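You operate a simulated robot arm through the tools that you are given. There is no shell and no other tool. Be economical: measure what you need, move in short steps, check, and stop when the job is done.

You run a simulated robot arm. Do the job below in one go: nothing can be reset, and whatever is moved stays where it is left.

JOB
Fill the clear bin with salt to the 4 litre mark.
Fine: shut its cover; swing the spout over the bin and aside again; spill nothing. Where these are worked on the way, their far stop is far enough and under half their travel is too little: swing spout.

Only the result counts: the job must be done as asked and must still hold three seconds after the hand-in. Knocking over, shifting, dropping, spilling or breaking anything else fails it. A push-on lid holds only when it is set on centred and level and pressed home; a screw cap is set on level and turned clockwise until tight.

ROBOT AND FRAMES
A 7-joint arm with a two-finger parallel gripper, fixed in place. Base frame: the origin is at the foot of the arm, x ahead of it, y to its left, z up. Lengths are in mm, angles in rad, forces in N, time in s.
With the tool pointing down near the work surface it reaches from about 120 to 720 mm from the base axis. Its first joint turns from -2.897 to 2.897 rad. Payload 1.57 kg.
The tool frame sits at the grasp point between the pads (the TCP): z along the fingers, y along the line on which they close. The tips reach 30 mm beyond it. Largest opening 110 mm; finger width 24, thickness 12; the body of the gripper, 48 by 112 mm, starts 78 mm behind the TCP.
Orientation is that of the tool frame in the base frame, as [roll, pitch, yaw] about the fixed x, y, z axes, in that order (R = Rz(yaw) Ry(pitch) Rx(roll)). With the fingers straight down and closing along the base's y, the tool's x points along the base's -x, its y along +y and its z along -z.

CONTROLS
- The arm moves only by the tool nudge_tool. Its argument "rows" is text: rows parted by semicolons, each of 7 numbers parted by spaces: the opening in per cent of the stroke, from 0 (shut) to 100 (fully open), then the shift along the tool's x, y, z in units of 50 mm (1.0 is 50 mm), then the turn, a rotation vector about the tool's x, y, z in units of 4 degrees (1.0 is 4 degrees). In form: hand x y z ax ay az; .... A call has 1 to 20 rows; each row shifts and turns the commanded pose from where the row before left it, along the tool's axes as they then stand. A call with a number of a shift or a turn outside -1 to 1 is refused whole. Rows are played at 5 a second. More than 50 mm and 0.15 rad between two rows, or a gripper value outside its range, and nothing of the call is played. Where a pose cannot be reached the arm comes as near as it can. A force on the tool above 90 N (or 10 N above the force at the start of the call, whichever is more), or a blocked arm, ends the call early, and 0.2 s more pass. The fingers move at their own pace (about 45 mm/s each) and stop on an object; they squeeze with about 31 N. The grip force told is the motor's: it shows also when the fingers shut on nothing. Time passes only in rows, and 0.2 s behind the last, so rows that do not move let the fingers close. The reply holds the time, the measured pose of the TCP, the force on the tool along the base axes, the opening and the grip force, in the units named above and with some noise, with the torque about the TCP (base axes, N m) and any sound that the robot's microphone picked up, and new pictures: "show" is both (left out), scene, wrist or none.
- Cameras (640 x 400 px; columns grow to the right, rows downward): "scene" is fixed at [220.9, 650.1, 1336.6]; the picture's right is [-0.70, -0.72, 0.00], its down [-0.27, 0.26, -0.93] and it looks along [0.67, -0.65, -0.38] (base axes); focal length 286 px, centre (320, 200). "wrist" rides on the gripper at [70, 16, -141] in the tool frame; the picture's right is [-0.23, 0.97, 0.00], its down [-0.85, -0.20, -0.48] and it looks along [-0.47, -0.11, 0.88] (tool axes); focal length 222 px, centre (320, 200).
- raise_lower(by): slides the trunk up (or, below 0, down) by that many mm; the arm rides with it, the base frame stays. It gives what a move gives, with no picture.
- pixel_to_xyz(camera, pixels): for up to 12 pixels [column, row] of the newest picture of that camera ("zoom" is the newest enlarged one), the place [x, y, z] in the base frame of the surface seen there, good to about 2 mm. The clock stands still meanwhile.
- inspect(camera, box): a new picture of the part [left, top, right, bottom] of that camera's present view, enlarged. The clock stands still meanwhile.
- finish_job(): hands the job in; it is judged then, once.

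Keep the steps short. Do not move on a guess: measure, check each grasp and each placing, and mend mistakes. In all there are 80 turns and 200 pictures (those below and enlarged ones count). Leave the gripper open and the arm clear of the work at the hand-in unless told otherwise, and finish with a single line.

The tools are called after "Request:" as name(argument=value, ...) on one line, values as JSON. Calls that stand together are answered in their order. nudge_tool: Moves the arm, as the interface text tells. Its arguments: {"type":"object","properties":{"rows":{"type":"string"},"show":{"type":"string","enum":["both","scene","wrist","none"]}},"required":["rows"]} The other tools are called the same way: raise_lower (by) slides the trunk up or down; pixel_to_xyz (camera, pixels) gives the place of the surface under pixels of a picture; inspect (camera, box) takes an enlarged picture of a part of a camera's view; finish_job () hands the job in.

At the start:

```text
time: 0.0
tool_pos: [410.0, 238.5, 1237.9]
tcp_rot: [3.141, 0.001, -3.141]
ft_force: [-0.1, 0.0, 0.3]
torque: [0.04, 0.01, -0.01]
width: 110.4
grip_force: 0.1
trunk travel left (down, up): [-500.0, 90.0]
```

scene: 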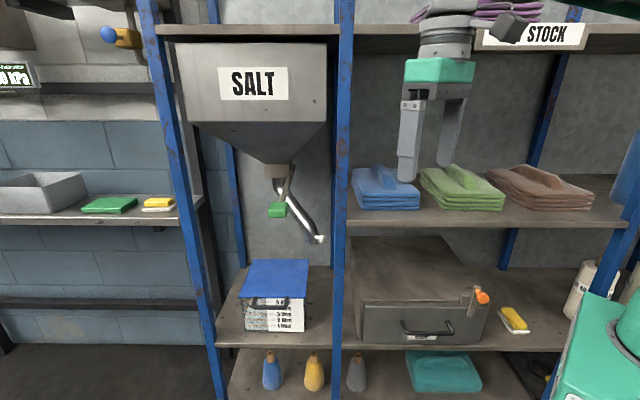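
wrist: 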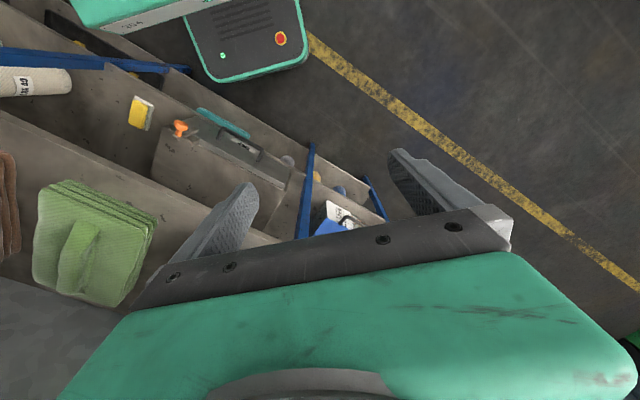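

I see the salt hopper at the left, with a green handle (277,208), a swing spout ending at (318,240), and the bin with a blue cover (275,290). I'll enlarge these first.

Request:
inspect(camera="scene", box=[220, 150, 350, 250])

Request:
inspect(camera="scene", box=[210, 240, 350, 345])

Request:
pixel_to_xyz(camera="scene", pixels=[[277, 210], [283, 188], [318, 240], [308, 222], [277, 170], [252, 260], [308, 262], [240, 297], [303, 297], [303, 331], [245, 330], [225, 310]])

```text
4.00 times, centred on (285, 200) of scene
```

zoom: 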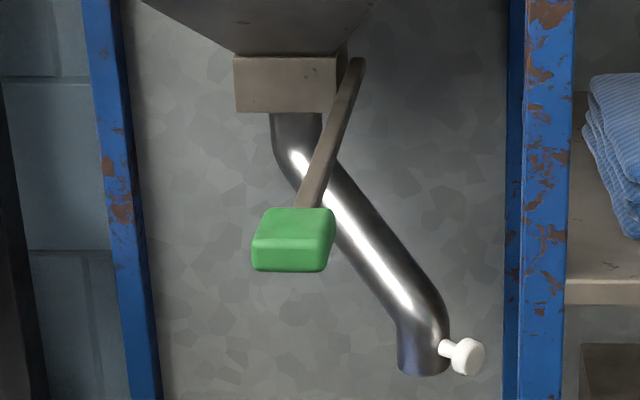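

```text
3.81 times, centred on (280, 292) of scene
```

zoom: 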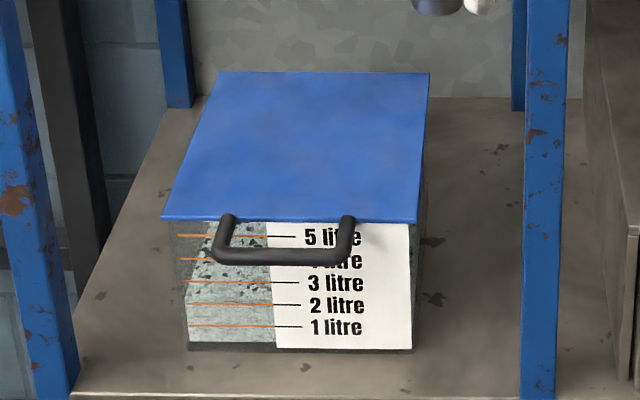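

```text
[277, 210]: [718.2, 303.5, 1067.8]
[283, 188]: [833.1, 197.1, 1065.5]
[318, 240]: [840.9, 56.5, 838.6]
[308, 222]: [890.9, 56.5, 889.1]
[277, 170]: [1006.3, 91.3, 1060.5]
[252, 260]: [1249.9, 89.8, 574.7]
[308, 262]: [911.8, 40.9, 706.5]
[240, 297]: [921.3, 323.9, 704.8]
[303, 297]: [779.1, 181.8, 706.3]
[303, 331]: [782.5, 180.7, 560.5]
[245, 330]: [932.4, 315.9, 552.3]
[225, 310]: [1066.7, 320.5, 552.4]
```

Next I'll take a closer look at the bin's front and level strip, and at the hopper gate and spout.

Request:
inspect(camera="scene", box=[240, 285, 312, 335])

Request:
pixel_to_xyz(camera="zoom", pixels=[[80, 150], [80, 185], [80, 260], [80, 330], [170, 170], [330, 165], [130, 80], [430, 80], [360, 380], [540, 380], [150, 300], [100, 120]])

Request:
inspect(camera="scene", box=[250, 150, 330, 250])

Request:
pixel_to_xyz(camera="scene", pixels=[[271, 215], [286, 215], [278, 204], [290, 166], [280, 182], [305, 242], [314, 237], [295, 210], [249, 262], [270, 170], [285, 258], [305, 164]])

```text
8.00 times, centred on (276, 310) of scene
```

zoom: 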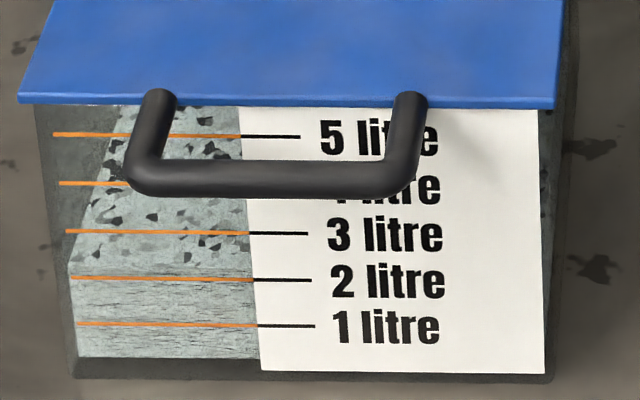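

```text
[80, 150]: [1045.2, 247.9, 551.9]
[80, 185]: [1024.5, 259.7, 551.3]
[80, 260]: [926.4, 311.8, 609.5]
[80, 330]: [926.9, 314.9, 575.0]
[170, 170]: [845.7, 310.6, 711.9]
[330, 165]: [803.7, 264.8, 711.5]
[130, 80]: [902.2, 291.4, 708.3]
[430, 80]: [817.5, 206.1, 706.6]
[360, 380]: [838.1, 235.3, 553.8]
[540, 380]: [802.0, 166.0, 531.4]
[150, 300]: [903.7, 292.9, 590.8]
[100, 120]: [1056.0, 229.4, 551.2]
```

```text
4.00 times, centred on (290, 200) of scene
```

zoom: 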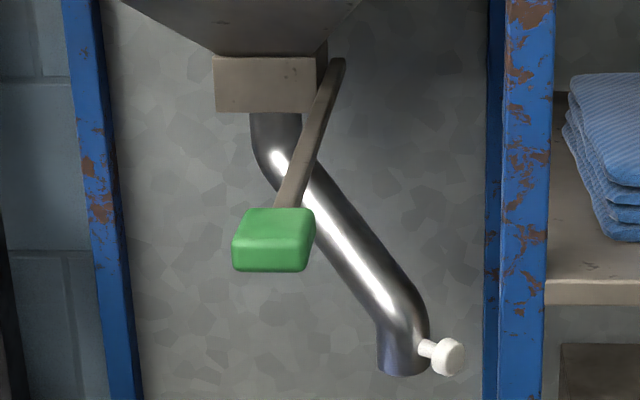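

```text
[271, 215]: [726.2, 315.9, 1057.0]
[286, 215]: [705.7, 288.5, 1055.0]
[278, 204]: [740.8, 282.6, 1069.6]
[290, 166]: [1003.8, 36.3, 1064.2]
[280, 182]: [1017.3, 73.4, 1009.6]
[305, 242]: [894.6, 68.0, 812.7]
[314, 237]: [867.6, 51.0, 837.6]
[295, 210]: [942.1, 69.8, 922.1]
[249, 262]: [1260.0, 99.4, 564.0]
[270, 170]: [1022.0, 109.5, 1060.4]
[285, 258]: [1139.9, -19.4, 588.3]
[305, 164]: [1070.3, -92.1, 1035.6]
```

Level is now about 2.3 L. The lid has a bar handle at the front, near (825,288,711). Next I'll measure the posts, the shelf edges and the top beam, since they limit where the arm can enter.

Request:
pixel_to_xyz(camera="scene", pixels=[[337, 200], [347, 200], [337, 320], [337, 100], [185, 200], [195, 200], [210, 320], [220, 347], [335, 345], [180, 30], [330, 35], [280, 120]])

Request:
pixel_to_xyz(camera="scene", pixels=[[240, 160], [300, 160], [200, 120], [320, 120], [360, 330], [365, 300], [360, 210], [480, 298], [405, 180], [455, 150], [440, 30], [212, 200]])

```text
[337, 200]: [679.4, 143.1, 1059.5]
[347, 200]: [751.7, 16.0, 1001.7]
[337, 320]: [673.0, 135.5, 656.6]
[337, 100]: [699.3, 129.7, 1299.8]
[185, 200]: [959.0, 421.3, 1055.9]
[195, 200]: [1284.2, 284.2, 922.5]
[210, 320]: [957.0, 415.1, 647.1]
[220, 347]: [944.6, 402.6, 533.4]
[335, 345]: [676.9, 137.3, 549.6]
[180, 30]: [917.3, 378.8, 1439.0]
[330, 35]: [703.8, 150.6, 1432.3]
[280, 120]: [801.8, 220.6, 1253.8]
```

```text
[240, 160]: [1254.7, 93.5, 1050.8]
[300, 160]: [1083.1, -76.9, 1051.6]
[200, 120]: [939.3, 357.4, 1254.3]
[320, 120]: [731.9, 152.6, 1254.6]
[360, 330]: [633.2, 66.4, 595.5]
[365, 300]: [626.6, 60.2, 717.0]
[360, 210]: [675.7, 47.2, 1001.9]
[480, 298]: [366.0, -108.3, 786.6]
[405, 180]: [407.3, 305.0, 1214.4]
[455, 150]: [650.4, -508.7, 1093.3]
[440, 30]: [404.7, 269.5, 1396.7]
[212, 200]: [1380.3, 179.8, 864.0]
```

Geometry is clear. I'll use u along the shelf to the right and v as depth into the bay:

| Item | u | v | z |
|---|---|---|---|
| Right front post | -581 | 379 | – |
| Left front post | -976 | 380 | – |
| Bar handle of the lid | -787 | 382 | 711 |
| Spout knob | -634 | 555 | 838 |
| Green lever | -720 | 292 | 1065 |

I'll now turn the tool level, pointing into the bay, with the fingers closing vertically. The position stays in free space.

Request:
nudge_tool(rows="100 0 0 0 .965 -.399 -.399;100 0 0 0 .965 -.399 -.399;100 0 0 0 .965 -.399 -.399;100 0 0 0 .965 -.399 -.399;100 0 0 0 .965 -.399 -.399;100 0 0 0 .965 -.399 -.399;100 0 0 0 .965 -.399 -.399;100 0 0 0 .965 -.399 -.399;100 0 0 0 .965 -.399 -.399;100 0 0 0 .965 -.399 -.399;100 0 0 0 .965 -.399 -.399", show="scene")

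```text
time: 2.4
tool_pos: [410.7, 239.0, 1237.0]
tcp_rot: [-2.76, 0.122, -2.962]
ft_force: [0.0, -0.3, -0.1]
torque: [0.0, -0.01, 0.01]
width: 110.0
grip_force: 0.0
out of reach, approached as far as the arm can: row 7, 8, 9, 10, 11
trunk travel left (down, up): [-500.0, 90.0]
```

scene: 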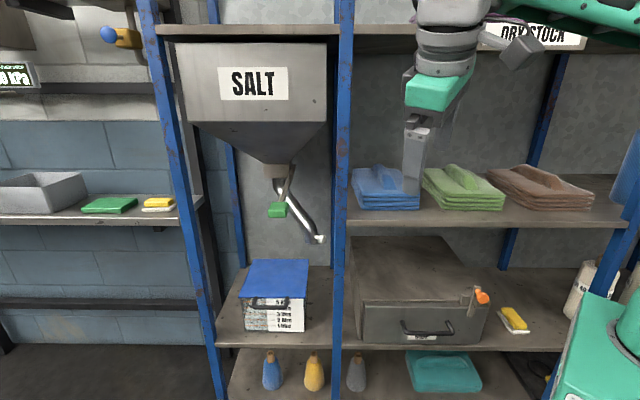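

The turn stops at about 23°, which looks like a joint limit in this posture. I'll test with one small outward step, which will also show whether the commanded pose ran ahead of the measured one.

Request:
nudge_tool(rows="100 -1 0 0 0 0 0;100 -1 0 0 0 0 0", show="none")

```text
time: 3.0
tool_pos: [490.7, 242.0, 1213.7]
tcp_rot: [-2.761, 0.119, -2.964]
ft_force: [-0.2, -0.4, -1.1]
torque: [-0.03, 0.0, 0.0]
width: 110.0
grip_force: 0.0
out of reach, approached as far as the arm can: row 1, 2
trunk travel left (down, up): [-500.0, 90.0]
```

The commanded pose did run ahead of what the arm can reach. I'll undo that turn and instead pitch the tool forward first, about its own y, which is the easier wrist motion.

Request:
nudge_tool(rows="100 0 0 0 -.965 .399 .399;100 0 0 0 -.965 .399 .399;100 0 0 0 -.965 .399 .399;100 0 0 0 -.965 .399 .399;100 0 0 0 -.965 .399 .399;100 0 0 0 -.965 .399 .399;100 0 0 0 -.965 .399 .399;100 0 0 0 -.965 .399 .399;100 0 0 0 -.965 .399 .399;100 0 0 0 -.965 .399 .399;100 0 0 0 -.965 .399 .399", show="none")

Request:
nudge_tool(rows="100 0 0 0 0 -1 0;100 0 0 0 0 -1 0;100 0 0 0 0 -1 0;100 0 0 0 0 -1 0;100 0 0 0 0 -1 0;100 0 0 0 0 -1 0;100 0 0 0 0 -1 0;100 0 0 0 0 -1 0;100 0 0 0 0 -1 0;100 0 0 0 0 -1 0", show="scene")

```text
time: 5.4
tool_pos: [488.9, 243.2, 1213.1]
tcp_rot: [2.779, -0.178, 3.019]
ft_force: [0.0, -0.6, 0.2]
torque: [0.05, 0.0, 0.03]
width: 109.7
grip_force: 0.0
trunk travel left (down, up): [-500.0, 90.0]
```

```text
time: 7.6
tool_pos: [478.7, 241.0, 1248.1]
tcp_rot: [2.74, 0.475, 2.76]
ft_force: [-0.3, -0.7, -0.6]
torque: [0.01, 0.04, 0.0]
width: 109.9
grip_force: 0.0
out of reach, approached as far as the arm can: row 7, 8
trunk travel left (down, up): [-500.0, 90.0]
```

scene: 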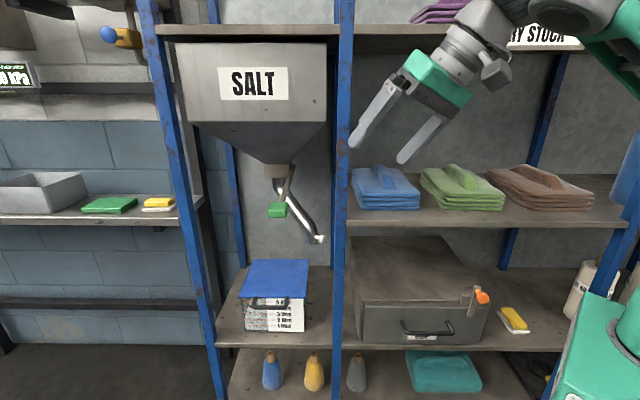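

The limit seems to come from the arm being folded, and the command re-bases on the reached pose. I'll extend outward to about (640,420,1248), in front of the bay and clear of everything, before pitching further.

Request:
nudge_tool(rows="100 -.294 .772 .492 0 0 0;100 -.294 .772 .492 0 0 0;100 -.294 .772 .492 0 0 0;100 -.294 .772 .492 0 0 0;100 -.294 .772 .492 0 0 0", show="none")

```text
time: 8.8
tool_pos: [620.4, 399.5, 1247.4]
tcp_rot: [2.737, 0.474, 2.759]
ft_force: [-0.7, -1.2, 1.4]
torque: [0.06, 0.01, 0.03]
width: 110.2
grip_force: 0.1
out of reach, approached as far as the arm can: row 5
trunk travel left (down, up): [-500.0, 90.0]
```

The reach limit fits a low shoulder: at z≈1250 the wrist sits very high. I'll lower the tool 150 mm in free space, then turn it level, pointing into the bay with the fingers closing vertically.

Request:
nudge_tool(rows="100 .457 -.348 .818 0 0 0;100 .457 -.348 .818 0 0 0;100 .457 -.348 .818 0 0 0;100 0 0 0 -.401 -.760 .829;100 0 0 0 -.401 -.760 .829;100 0 0 0 -.401 -.760 .829;100 0 0 0 -.401 -.760 .829;100 0 0 0 -.401 -.760 .829;100 0 0 0 -.401 -.760 .829;100 0 0 0 -.401 -.760 .829;100 0 0 0 -.401 -.760 .829;100 0 0 0 -.401 -.760 .829;100 0 0 0 -.401 -.760 .829", show="scene")

```text
time: 11.6
tool_pos: [623.3, 400.1, 1096.2]
tcp_rot: [2.026, 0.46, 1.876]
ft_force: [0.4, 0.0, 0.1]
torque: [0.0, 0.0, 0.0]
width: 110.0
grip_force: 0.1
trunk travel left (down, up): [-500.0, 90.0]
```

scene: 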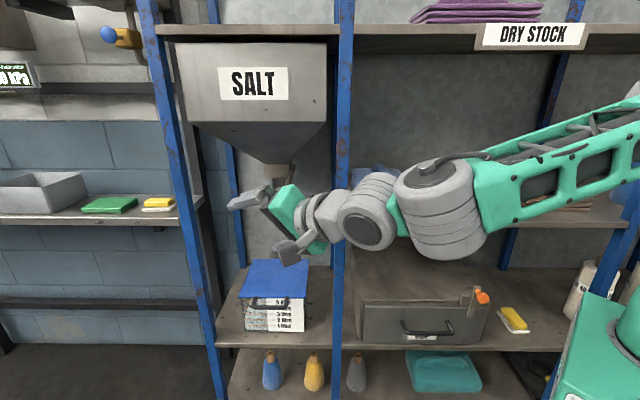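

That worked with no limit hit. I'll finish the second half of the turn.

Request:
nudge_tool(rows="100 0 0 0 -.401 -.760 .829;100 0 0 0 -.401 -.760 .829;100 0 0 0 -.401 -.760 .829;100 0 0 0 -.401 -.760 .829;100 0 0 0 -.401 -.760 .829;100 0 0 0 -.401 -.760 .829;100 0 0 0 -.401 -.760 .829;100 0 0 0 -.401 -.760 .829;100 0 0 0 -.401 -.760 .829;100 0 0 0 -.401 -.760 .829", show="both")

```text
time: 13.8
tool_pos: [624.2, 402.7, 1096.5]
tcp_rot: [1.572, -0.002, 1.218]
ft_force: [0.0, 1.0, 0.5]
torque: [0.03, 0.03, 0.0]
width: 110.0
grip_force: 0.0
trunk travel left (down, up): [-500.0, 90.0]
```

scene: 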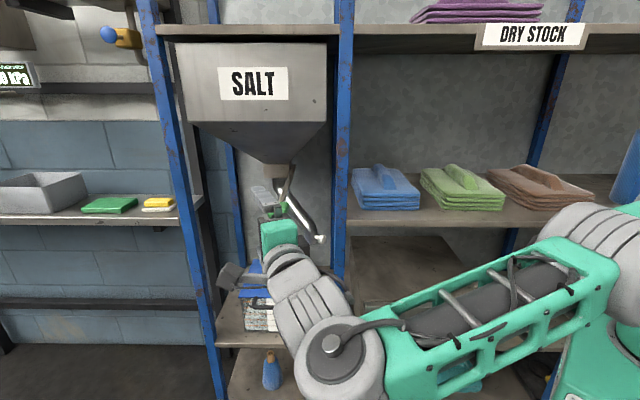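
wrist: 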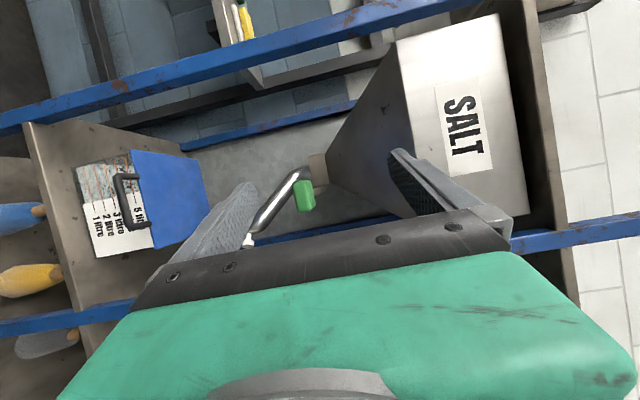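

The tool is level: z axis (.938,-.345,0), y up. Before changing height I'll measure where the forearm lies.

Request:
pixel_to_xyz(camera="scene", pixels=[[330, 350], [300, 290], [278, 240], [450, 310], [580, 260], [610, 240], [620, 330]])

Request:
pixel_to_xyz(camera="wrist", pixels=[[304, 195], [298, 205], [312, 208], [124, 202], [122, 180], [248, 240], [150, 160], [176, 252], [318, 165], [262, 215]])

```text
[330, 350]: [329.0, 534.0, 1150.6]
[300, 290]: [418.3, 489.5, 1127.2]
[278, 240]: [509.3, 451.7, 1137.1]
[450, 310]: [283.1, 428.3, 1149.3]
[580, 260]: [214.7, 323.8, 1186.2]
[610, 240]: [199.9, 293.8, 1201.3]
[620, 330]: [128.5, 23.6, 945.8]
```

```text
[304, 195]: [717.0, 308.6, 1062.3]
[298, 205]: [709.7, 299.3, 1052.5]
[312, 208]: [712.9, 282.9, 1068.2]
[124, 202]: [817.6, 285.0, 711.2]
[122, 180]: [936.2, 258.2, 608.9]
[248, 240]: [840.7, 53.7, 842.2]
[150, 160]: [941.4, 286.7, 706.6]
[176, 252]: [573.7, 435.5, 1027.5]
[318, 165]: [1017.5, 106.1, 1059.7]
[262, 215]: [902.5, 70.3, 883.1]
```

The forearm is level at z≈1100–1150, well in front of the racks, and nothing lies below it. I'll lower the trunk 389 mm so the tool comes level with the bar (z≈707). I'm still well in front of the bay.

Request:
raise_lower(by=-389)

Request:
nudge_tool(rows="28 0 0 0 0 0 0;28 0 0 0 0 0 0;28 0 0 0 0 0 0;28 0 0 0 0 0 0;28 0 0 0 0 0 0", show="both")

```text
time: 17.5
tool_pos: [623.2, 402.8, 707.3]
tcp_rot: [1.572, 0.0, 1.22]
ft_force: [0.1, 1.1, -0.1]
torque: [-0.03, 0.01, -0.01]
width: 109.9
grip_force: 0.0
trunk travel left (down, up): [-111.0, 479.0]
```

```text
time: 18.7
tool_pos: [624.0, 402.7, 707.8]
tcp_rot: [1.574, 0.001, 1.219]
ft_force: [0.7, -0.5, 0.4]
torque: [0.0, 0.0, 0.0]
width: 30.8
grip_force: 0.1
trunk travel left (down, up): [-111.0, 479.0]
```

scene: 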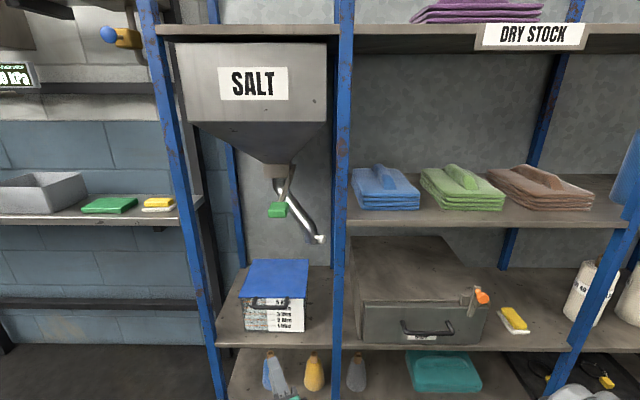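
wrist: 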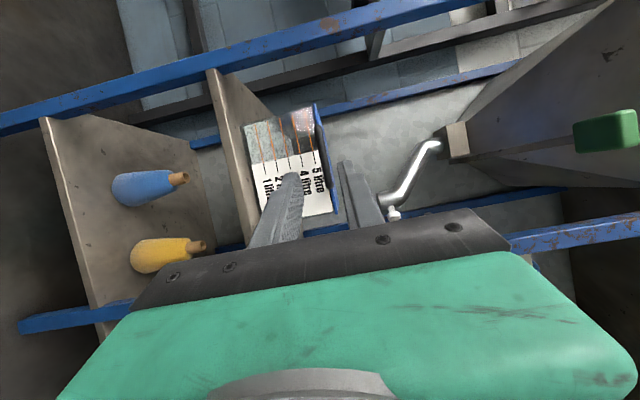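

The view is clear. I'll approach to about 60 mm short of the bar and check the alignment.

Request:
nudge_tool(rows="28 -.215 0 .777 0 0 0;28 -.215 0 .777 0 0 0;28 -.215 0 .777 0 0 0;28 -.215 0 .777 0 0 0;28 0 0 0 0 0 0", show="both")

```text
time: 19.9
tool_pos: [755.7, 307.3, 708.5]
tcp_rot: [1.572, -0.003, 1.22]
ft_force: [-0.6, -0.5, -0.3]
torque: [-0.02, 0.03, 0.0]
width: 30.8
grip_force: 0.0
trunk travel left (down, up): [-111.0, 479.0]
```

scene: 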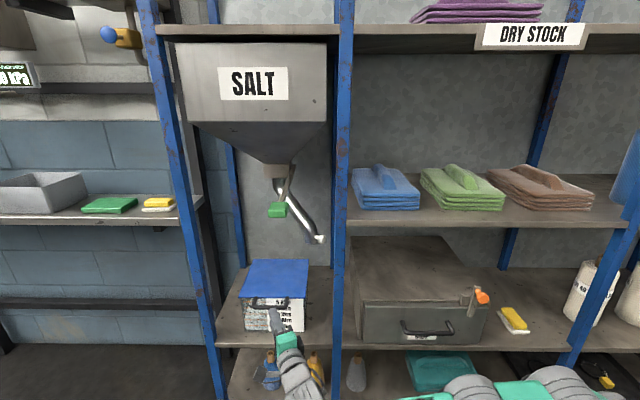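
wrist: 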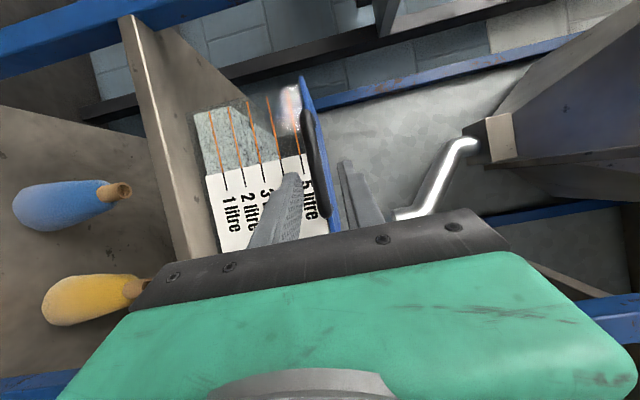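

Request:
inspect(camera="wrist", box=[190, 60, 420, 250])

Request:
inspect(camera="scene", box=[230, 280, 320, 350])

Request:
pixel_to_xyz(camera="wrist", pixels=[[310, 130], [318, 165], [323, 195], [306, 110], [300, 85], [325, 150]])

```text
2.11 times, centred on (305, 155) of wrist
```

zoom: 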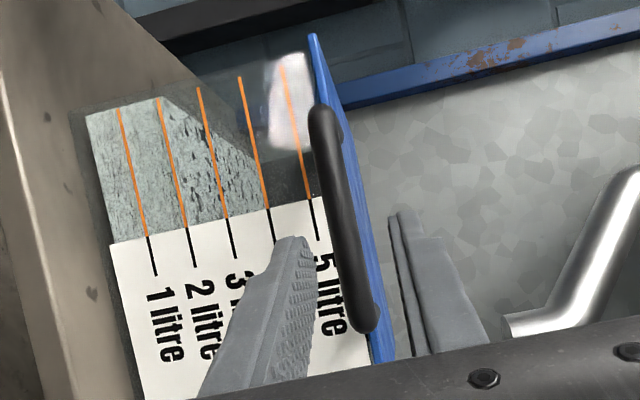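

```text
5.71 times, centred on (275, 315) of scene
```

zoom: 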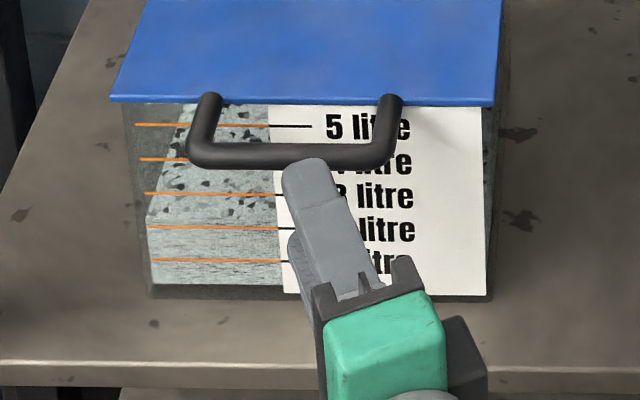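

```text
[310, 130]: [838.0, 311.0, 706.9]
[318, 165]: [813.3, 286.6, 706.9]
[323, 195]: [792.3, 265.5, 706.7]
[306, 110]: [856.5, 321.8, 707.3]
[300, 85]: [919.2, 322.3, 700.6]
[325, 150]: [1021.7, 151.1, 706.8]
```

The bar lies between the finger heights (axis z≈706), spanning u -838 to -748. I'll go in 55 mm so the fork straddles it.

Request:
nudge_tool(rows="28 .07 -.02 .55 0 0 0;28 .07 -.02 .55 0 0 0;28 0 0 0 0 0 0", show="scene")

Request:
inspect(camera="scene", box=[230, 280, 320, 350])

Request:
inspect(camera="wrist", box=[190, 60, 420, 250])

```text
time: 20.7
tool_pos: [809.6, 296.0, 706.4]
tcp_rot: [1.573, 0.0, 1.219]
ft_force: [-0.7, 1.2, -0.5]
torque: [-0.01, -0.04, -0.01]
width: 30.7
grip_force: 0.0
trunk travel left (down, up): [-111.0, 479.0]
```

scene: 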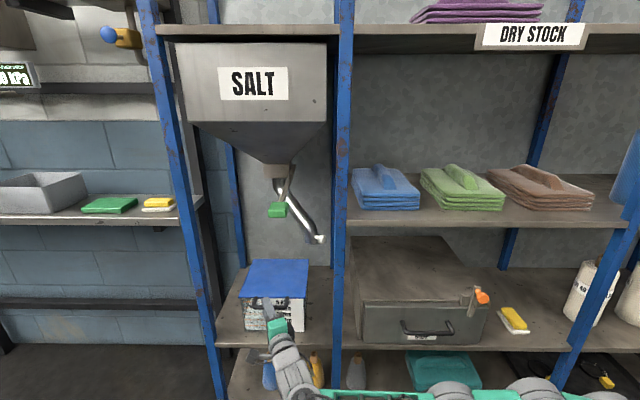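

```text
5.71 times, centred on (275, 315) of scene
```

zoom: 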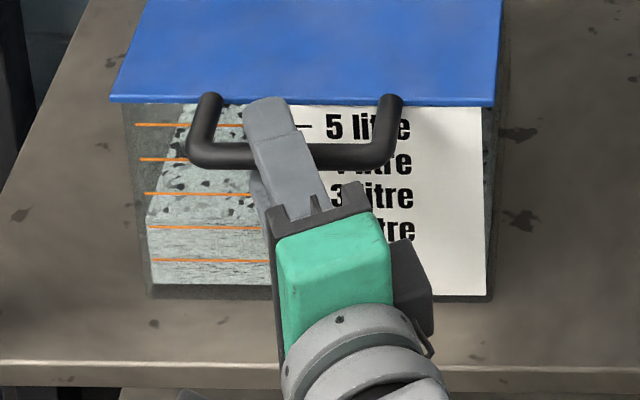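

```text
2.11 times, centred on (305, 155) of wrist
```

zoom: 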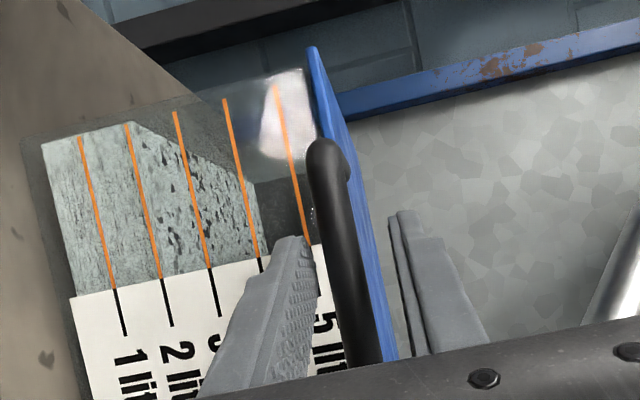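

The fork straddles the bar. I'll lift the first 15° of the arc and check the force and the lid.

Request:
nudge_tool(rows="28 -.017 .25 .03 0 0 0;28 -.017 .31 .037 0 0 0;28 -.017 .31 .037 0 0 0;28 -.017 .31 .037 0 0 0;28 0 0 0 0 0 0", show="both")

```text
time: 21.9
tool_pos: [816.8, 293.9, 740.0]
tcp_rot: [1.604, 0.028, 1.221]
ft_force: [-21.4, 14.2, -61.7]
torque: [1.49, 0.92, -0.25]
width: 87.1
grip_force: 31.2
trunk travel left (down, up): [-111.0, 479.0]
```

scene: 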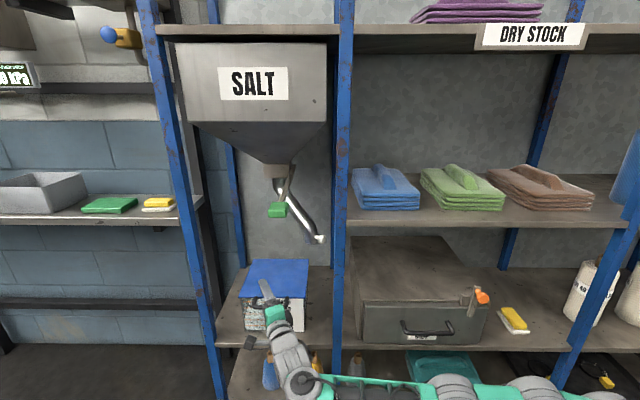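
wrist: 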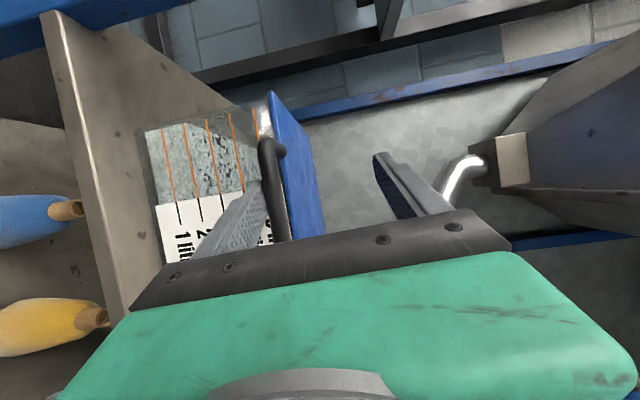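

The lid did not rise: 62 N downward, and the lower finger was forced open while resting under the bar. So it isn't a free flap; it may be a sliding cover. I'll relieve the force by going back down, then look closely.

Request:
nudge_tool(rows="80 0 -.3 0 0 0 0;80 0 -.25 0 0 0 0;50 0 -.11 0 0 0 0;35 0 0 0 0 0 0;35 0 0 0 0 0 0;35 0 0 0 0 0 0", show="both")

Request:
inspect(camera="scene", box=[225, 250, 325, 345])

Request:
inspect(camera="wrist", box=[150, 60, 420, 260])

```text
time: 23.3
tool_pos: [816.6, 289.4, 725.8]
tcp_rot: [1.58, 0.006, 1.217]
ft_force: [-5.5, -4.7, -23.4]
torque: [0.04, 0.19, 0.18]
width: 59.2
grip_force: 11.7
trunk travel left (down, up): [-111.0, 479.0]
```

scene: 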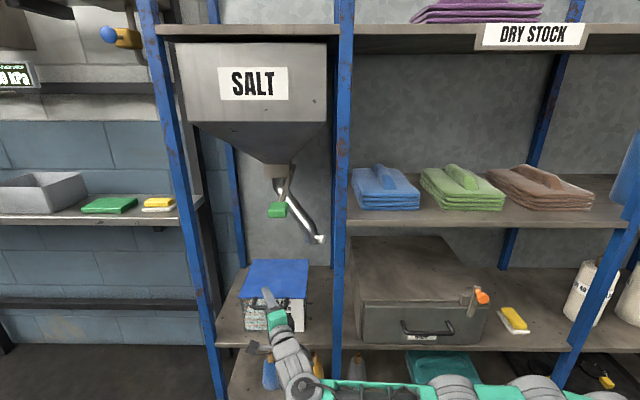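
wrist: 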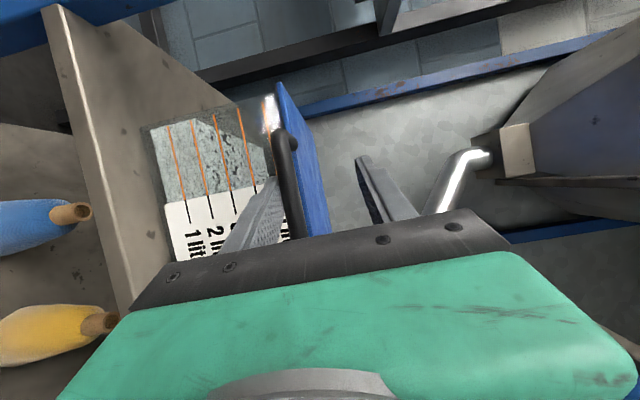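

```text
4.21 times, centred on (275, 298) of scene
```

zoom: 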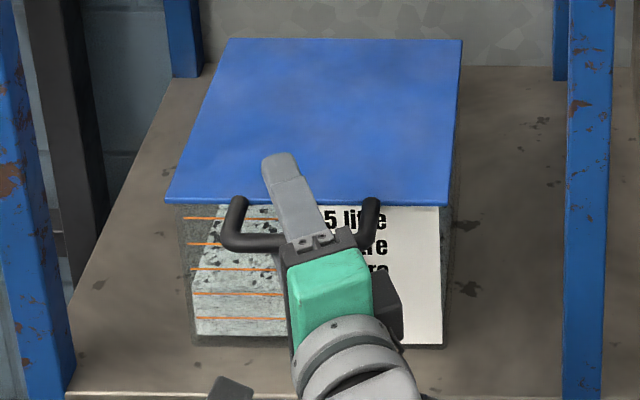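

```text
2.00 times, centred on (285, 160) of wrist
```

zoom: 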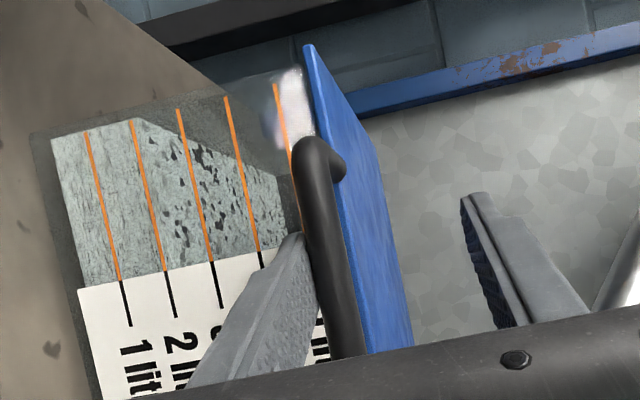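

The bin and lid haven't shifted. The lower finger is still pushing up at -23 N, so I'll lower a further 20 mm to be free.

Request:
nudge_tool(rows="50 0 -.2 0 0 0 0;40 0 -.2 0 0 0 0;35 0 0 0 0 0 0;35 0 0 0 0 0 0", show="none")

Request:
inspect(camera="wrist", box=[150, 60, 420, 260])

Request:
pixel_to_xyz(camera="scene", pixels=[[240, 295], [255, 262], [306, 262], [303, 295], [280, 275], [250, 290]])

```text
time: 24.3
tool_pos: [815.2, 290.5, 712.1]
tcp_rot: [1.574, -0.002, 1.221]
ft_force: [0.4, 1.2, -0.2]
torque: [0.01, -0.01, 0.0]
width: 38.5
grip_force: 0.1
trunk travel left (down, up): [-111.0, 479.0]
```

```text
2.00 times, centred on (285, 160) of wrist
```

zoom: 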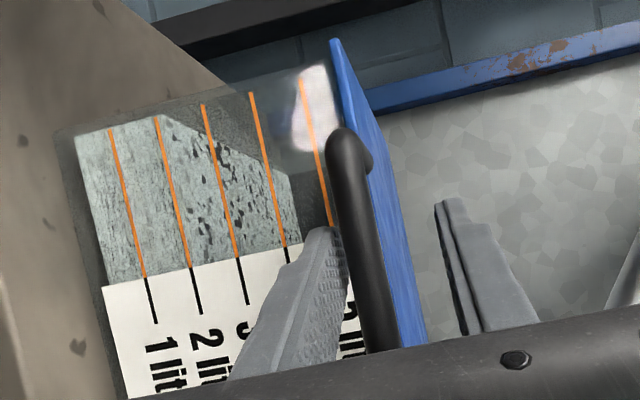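

```text
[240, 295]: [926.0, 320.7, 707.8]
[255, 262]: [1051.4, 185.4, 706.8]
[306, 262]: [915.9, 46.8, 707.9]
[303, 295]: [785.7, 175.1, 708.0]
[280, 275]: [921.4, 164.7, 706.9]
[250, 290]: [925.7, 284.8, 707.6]
```

Free now, and the bin is unmoved. I'll test whether the cover slides: centre on the bar, grip it, and pull gently 12 mm toward the front while watching the force.

Request:
nudge_tool(rows="35 0 -.11 0 0 0 0;0 0 0 0 0 0 0;0 0 0 0 0 0 0;0 0 0 0 0 0 0;0 0 0 0 0 0 0", show="none")

Request:
nudge_tool(rows="0 .034 0 -.073 0 0 0;0 .034 0 -.073 0 0 0;0 .034 0 -.073 0 0 0;0 0 0 0 0 0 0", show="scene")

Request:
inspect(camera="scene", box=[225, 250, 325, 345])

```text
time: 25.5
tool_pos: [815.1, 290.0, 703.1]
tcp_rot: [1.577, 0.003, 1.218]
ft_force: [-3.8, -3.2, -12.4]
torque: [0.23, -0.08, 0.49]
width: 13.9
grip_force: 30.3
trunk travel left (down, up): [-111.0, 479.0]
```

```text
time: 26.5
tool_pos: [805.6, 298.1, 702.4]
tcp_rot: [1.576, 0.004, 1.218]
ft_force: [-3.5, -4.3, -20.0]
torque: [0.23, -0.02, 0.18]
width: 13.8
grip_force: 30.0
trunk travel left (down, up): [-111.0, 479.0]
```

scene: 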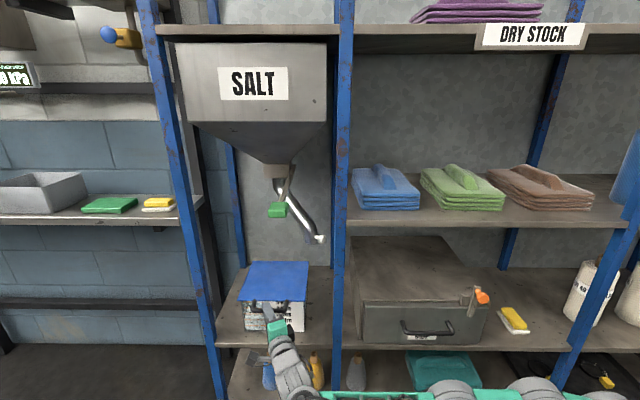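

```text
4.21 times, centred on (275, 298) of scene
```

zoom: 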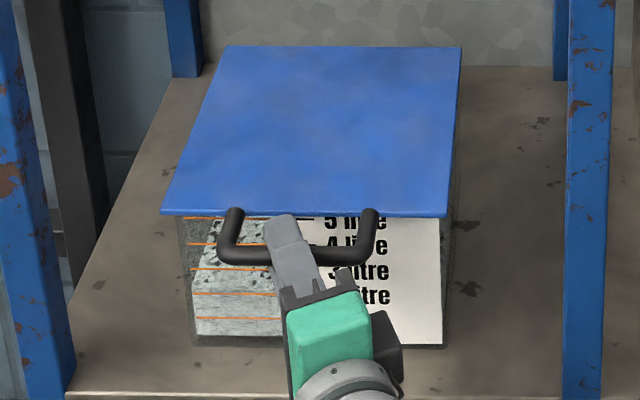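

The cover slides: its front edge moved while the label stayed put. I'll keep pulling straight out in short steps and watch for the stop.

Request:
nudge_tool(rows="0 .1 -.05 -.218 0 0 0;0 .1 0 -.218 0 0 0;0 .1 0 -.218 0 0 0;0 .1 0 -.218 0 0 0;0 .1 0 -.218 0 0 0;0 .1 0 -.218 0 0 0;0 0 0 0 0 0 0", show="scene")

```text
time: 28.1
tool_pos: [754.9, 350.8, 703.5]
tcp_rot: [1.572, 0.0, 1.221]
ft_force: [-3.0, -3.6, -11.9]
torque: [0.08, 0.02, -0.25]
width: 13.2
grip_force: 29.7
trunk travel left (down, up): [-111.0, 479.0]
```

scene: 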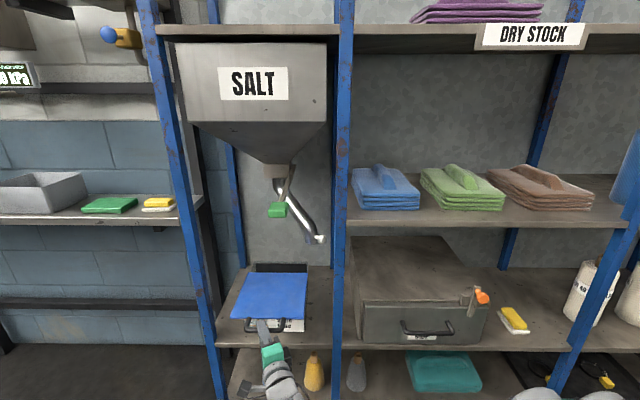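

It slides freely (85 mm so far). Continuing to pull until it stops.

Request:
nudge_tool(rows="0 .1 -.03 -.218 0 0 0;0 .1 0 -.218 0 0 0;0 .1 0 -.218 0 0 0;0 .1 0 -.218 0 0 0;0 .1 0 -.218 0 0 0;0 .1 0 -.218 0 0 0;0 .1 0 -.218 0 0 0;0 .1 0 -.218 0 0 0;0 0 0 0 0 0 0", show="scene")

```text
time: 30.1
tool_pos: [681.6, 413.1, 702.8]
tcp_rot: [1.571, -0.001, 1.223]
ft_force: [16.1, 16.3, 7.1]
torque: [-0.02, -0.03, 0.2]
width: 13.6
grip_force: 29.9
out of reach, approached as far as the arm can: row 7
trunk travel left (down, up): [-111.0, 479.0]
```

scene: 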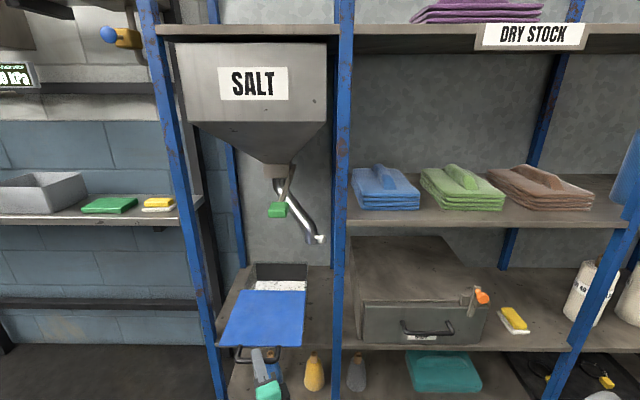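

Pulled about 181 mm. The tool has drifted sideways a bit, giving 16 N of lateral force. I'll check how much of the opening is uncovered and look into the bin.

Request:
inspect(camera="scene", box=[210, 250, 330, 350])

Request:
pixel_to_xyz(camera="scene", pixels=[[275, 293], [275, 289], [265, 285], [295, 285], [280, 280], [256, 266], [307, 266], [240, 343], [225, 340]])

```text
4.00 times, centred on (270, 300) of scene
```

zoom: 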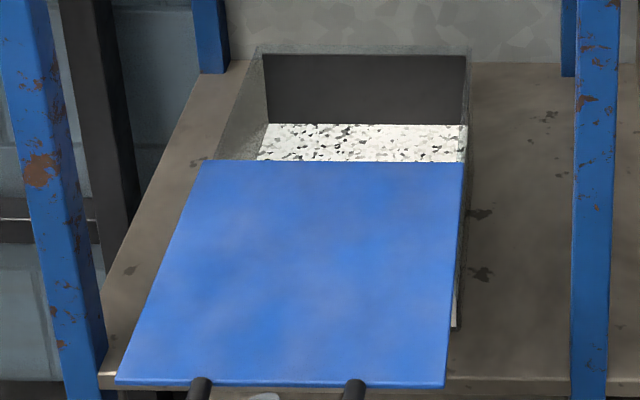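

```text
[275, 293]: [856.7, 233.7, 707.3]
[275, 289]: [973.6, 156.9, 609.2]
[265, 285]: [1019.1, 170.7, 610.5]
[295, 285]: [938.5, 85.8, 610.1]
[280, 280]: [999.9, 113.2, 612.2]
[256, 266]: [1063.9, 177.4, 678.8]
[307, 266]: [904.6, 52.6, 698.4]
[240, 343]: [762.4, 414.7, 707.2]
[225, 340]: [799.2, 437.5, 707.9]
```

The opening is essentially clear: the cover's rear edge is at v≈440 and the bin front at 432. The salt surface is flat at z≈610, about 2.4 L. I'll release the bar, back away 80 mm, and raise to knob height.

Request:
nudge_tool(rows="35 0 0 0 0 0 0;35 0 0 0 0 0 0;35 0 0 0 0 0 0;35 0 0 -.8 0 0 0;35 0 0 -.8 0 0 0;35 0 0 0 0 0 0", show="scene")

Request:
raise_lower(by=135)

```text
time: 31.5
tool_pos: [629.9, 421.6, 699.2]
tcp_rot: [1.574, -0.001, 1.221]
ft_force: [0.4, 0.4, -0.4]
torque: [0.02, 0.05, -0.03]
width: 38.5
grip_force: 0.0
out of reach, approached as far as the arm can: row 5
trunk travel left (down, up): [-111.0, 479.0]
```

scene: 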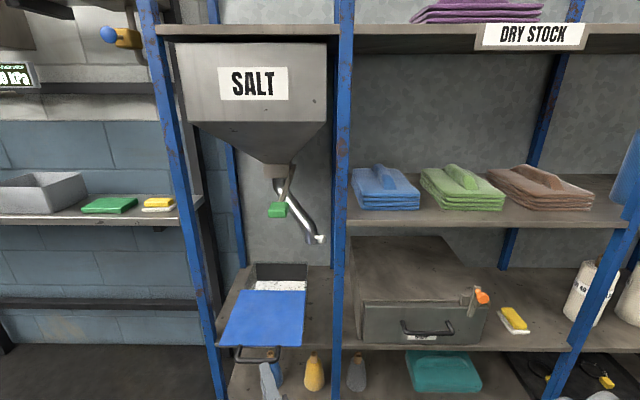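

```text
time: 33.2
tool_pos: [630.4, 422.5, 832.8]
tcp_rot: [1.576, 0.001, 1.223]
ft_force: [-0.1, -0.6, 0.3]
torque: [0.01, -0.02, 0.0]
width: 38.4
grip_force: 0.0
trunk travel left (down, up): [-246.0, 344.0]
```

The bar is released and the cover stayed open. I'll move to about (690,330,833) and swing the tool to the right about the vertical, so it can reach the knob past the post.

Request:
nudge_tool(rows="35 -.44 0 .59 0 0 0;35 -.44 0 .59 0 0 0;35 -.44 0 .59 0 0 0;35 0 0 0 0 -1 0;35 0 0 0 0 -1 0;35 0 0 0 0 -1 0;35 0 0 0 0 -1 0;35 0 0 0 0 -1 0;35 0 0 0 0 -1 0;35 0 0 0 0 -1 0;35 0 0 0 0 -1 0", show="both")

Request:
inspect(camera="scene", box=[285, 220, 345, 260])

Request:
pixel_to_xyz(camera="zoom", pixels=[[360, 200], [340, 200], [325, 190], [400, 200], [350, 160], [350, 230], [300, 160], [250, 220]])

```text
time: 35.6
tool_pos: [690.0, 330.4, 832.9]
tcp_rot: [1.575, 0.0, 1.083]
ft_force: [0.1, 0.5, 0.1]
torque: [0.03, 0.0, -0.01]
width: 38.4
grip_force: 0.0
out of reach, approached as far as the arm can: row 6, 7, 8, 9, 10, 11
trunk travel left (down, up): [-246.0, 344.0]
```

scene: 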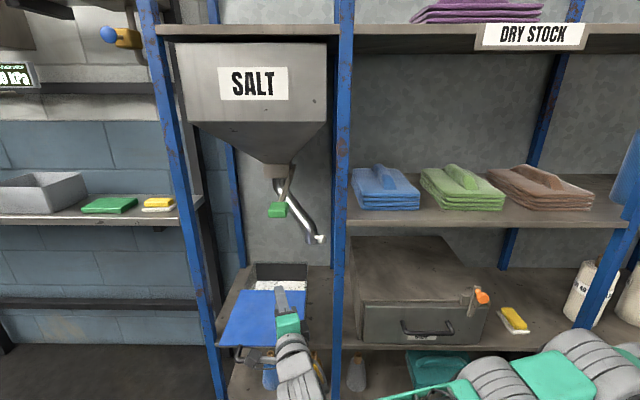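
wrist: 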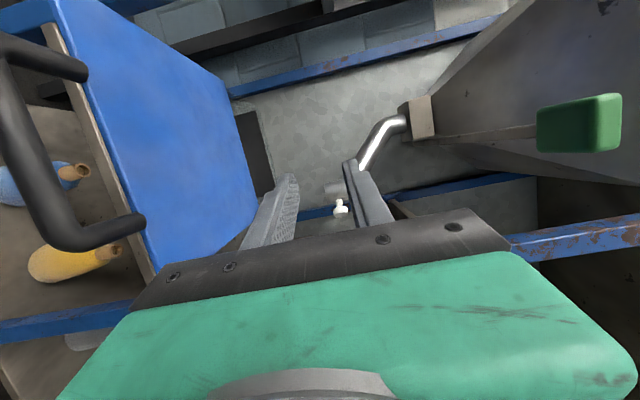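

```text
10.00 times, centred on (315, 240) of scene
```

zoom: 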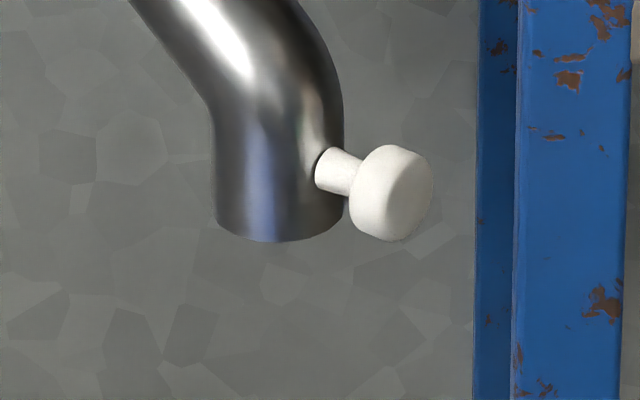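

```text
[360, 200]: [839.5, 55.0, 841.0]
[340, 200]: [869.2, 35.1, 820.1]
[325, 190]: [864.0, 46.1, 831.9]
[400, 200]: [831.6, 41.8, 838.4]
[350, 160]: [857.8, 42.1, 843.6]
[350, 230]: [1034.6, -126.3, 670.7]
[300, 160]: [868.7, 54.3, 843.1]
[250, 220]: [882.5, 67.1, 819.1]
```

The yaw stops at -28° here. A better way: turn the fingers so they close horizontally and straddle the spout tube with the gripper open. The hand then stays centred on the tube and clears the post. I'll roll -90° about the tool axis, in place.

Request:
nudge_tool(rows="60 0 0 0 0 0 -1;100 0 0 0 0 0 -1;100 0 0 0 0 0 -1;100 0 0 0 0 0 -1;100 0 0 0 0 0 -1;100 0 0 0 0 0 -1;100 0 0 0 0 0 -1;100 0 0 0 0 0 -1;100 0 0 0 0 0 -1;100 0 0 0 0 0 -1;100 0 0 0 0 0 -1;100 0 0 0 0 0 -1;100 0 0 0 0 0 -1;100 0 0 0 0 0 -1;100 0 0 0 0 0 -1;100 0 0 0 0 0 -1;100 0 0 0 0 0 -1;100 0 0 0 0 0 -1;100 0 0 0 0 0 -1;100 0 0 0 0 0 -1", show="none")

Request:
nudge_tool(rows="100 0 0 0 0 0 -1;100 0 0 0 0 0 -1;100 0 0 0 0 0 -.5;100 0 0 0 1 0 0;100 0 0 0 1 0 0;100 0 0 0 1 0 0;100 0 0 0 1 0 0", show="both")

```text
time: 39.8
tool_pos: [690.3, 330.2, 831.9]
tcp_rot: [1.586, 1.397, 1.098]
ft_force: [0.5, -1.5, -1.6]
torque: [0.0, -0.02, 0.02]
width: 110.2
grip_force: 0.1
trunk travel left (down, up): [-246.0, 344.0]
```

```text
time: 41.4
tool_pos: [689.0, 329.4, 832.4]
tcp_rot: [-3.047, 1.568, 2.751]
ft_force: [0.4, -0.4, 0.2]
torque: [-0.01, 0.0, 0.0]
width: 109.8
grip_force: 0.1
out of reach, approached as far as the arm can: row 4, 5, 6, 7
trunk travel left (down, up): [-246.0, 344.0]
```

scene: 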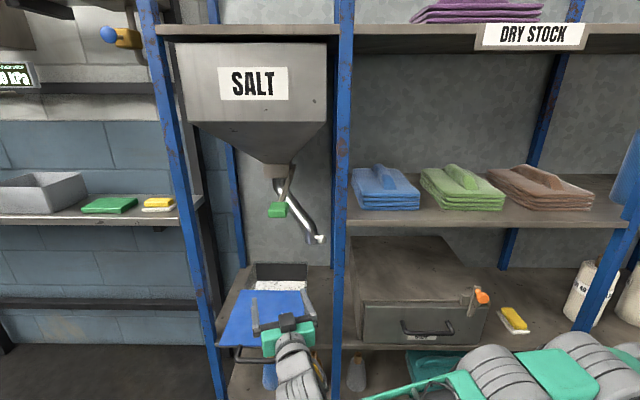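
wrist: 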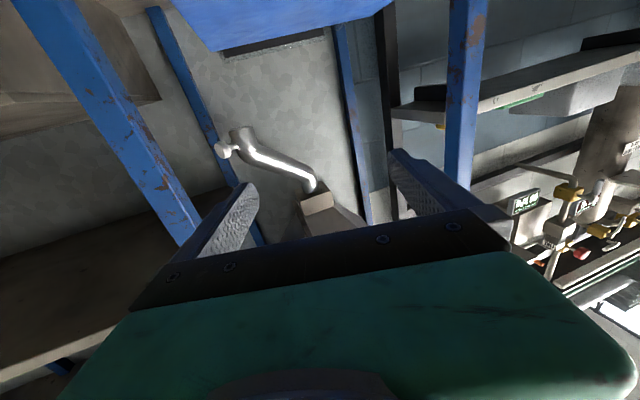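

The yaw is still capped at about -28° whatever the roll, so another joint limits it. I'll test whether height relative to the shoulder matters: up 120 mm (free space at v≈254), then try yawing again.

Request:
nudge_tool(rows="100 -.8 0 0 0 0 0;100 -.8 0 0 0 0 0;100 -.8 0 0 0 0 0;100 0 0 0 1 0 0;100 0 0 0 1 0 0;100 0 0 0 1 0 0;100 0 0 0 1 0 0", show="scene")

```text
time: 43.0
tool_pos: [699.8, 313.9, 951.4]
tcp_rot: [-2.978, 1.571, 2.767]
ft_force: [0.0, 0.6, 0.0]
torque: [-0.01, 0.02, 0.02]
width: 110.1
grip_force: 0.2
out of reach, approached as far as the arm can: row 4, 5, 6, 7
trunk travel left (down, up): [-246.0, 344.0]
```

scene: 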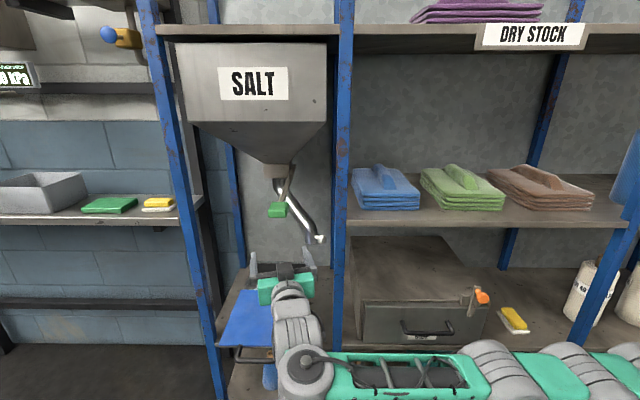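

Request:
pixel_to_xyz(camera="scene", pixels=[[305, 375], [295, 310], [287, 285], [400, 375], [487, 375], [580, 365], [630, 365], [360, 356]])

Request:
inspect(camera="scene", box=[240, 230, 480, 400])

```text
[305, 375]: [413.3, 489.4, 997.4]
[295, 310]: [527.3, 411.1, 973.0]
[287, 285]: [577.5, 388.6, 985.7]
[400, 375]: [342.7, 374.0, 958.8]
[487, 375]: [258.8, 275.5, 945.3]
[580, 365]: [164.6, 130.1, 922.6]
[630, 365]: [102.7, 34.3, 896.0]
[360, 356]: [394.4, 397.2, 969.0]
```

```text
2.35 times, centred on (360, 315) of scene
```

zoom: 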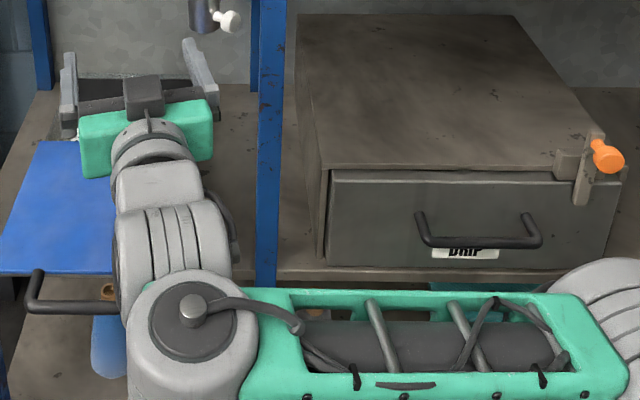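

The arm is simply at full stretch: shoulder to wrist is about 636 mm, and the hand is about 330 long. At the knob the yaw can reach about -40°, with the shoulder level with it. That works with the narrow (48 mm) side of the hand toward the post. I'll measure the post and the knob exactly while lowering the trunk to that level.

Request:
pixel_to_xyz(camera="scene", pixels=[[333, 270], [335, 270], [338, 270], [342, 270], [346, 270], [349, 270], [334, 230], [337, 230], [340, 230], [345, 230], [320, 240], [318, 236]])

Request:
raise_lower(by=-112)

Request:
nudge_tool(rows="60 0 0 0 0 0 1;50 0 0 0 0 0 1;50 0 0 0 0 0 1;50 0 0 0 0 0 1;50 0 0 0 0 0 1;50 0 0 0 0 0 1;50 0 0 0 0 0 1;50 0 0 0 0 0 1;50 0 0 0 0 0 1;50 0 0 0 0 0 1;50 0 0 0 0 0 1;50 0 0 0 0 0 1;50 0 0 0 0 0 1;50 0 0 0 0 0 1;50 0 0 0 0 0 1;50 0 0 0 0 0 1;50 0 0 0 0 0 1;50 0 0 0 0 0 1;50 0 0 0 0 0 1;50 0 0 0 0 0 1", show="none")

```text
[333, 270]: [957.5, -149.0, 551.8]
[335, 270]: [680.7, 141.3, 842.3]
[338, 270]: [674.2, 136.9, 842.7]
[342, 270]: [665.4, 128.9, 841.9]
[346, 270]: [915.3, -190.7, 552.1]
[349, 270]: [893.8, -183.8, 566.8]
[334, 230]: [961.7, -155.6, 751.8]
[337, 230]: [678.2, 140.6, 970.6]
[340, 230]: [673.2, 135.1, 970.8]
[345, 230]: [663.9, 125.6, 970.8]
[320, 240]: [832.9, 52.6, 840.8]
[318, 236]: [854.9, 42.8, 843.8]
```

```text
time: 44.4
tool_pos: [700.2, 315.1, 840.3]
tcp_rot: [-3.092, 1.569, 2.654]
ft_force: [-0.3, 0.2, -0.6]
torque: [-0.01, -0.02, -0.02]
width: 110.2
grip_force: 0.1
trunk travel left (down, up): [-134.0, 456.0]
```

```text
time: 48.6
tool_pos: [699.5, 315.6, 838.9]
tcp_rot: [1.575, 0.175, 1.033]
ft_force: [0.8, -0.4, -0.2]
torque: [0.02, -0.03, -0.01]
width: 55.1
grip_force: 0.1
trunk travel left (down, up): [-134.0, 456.0]
```

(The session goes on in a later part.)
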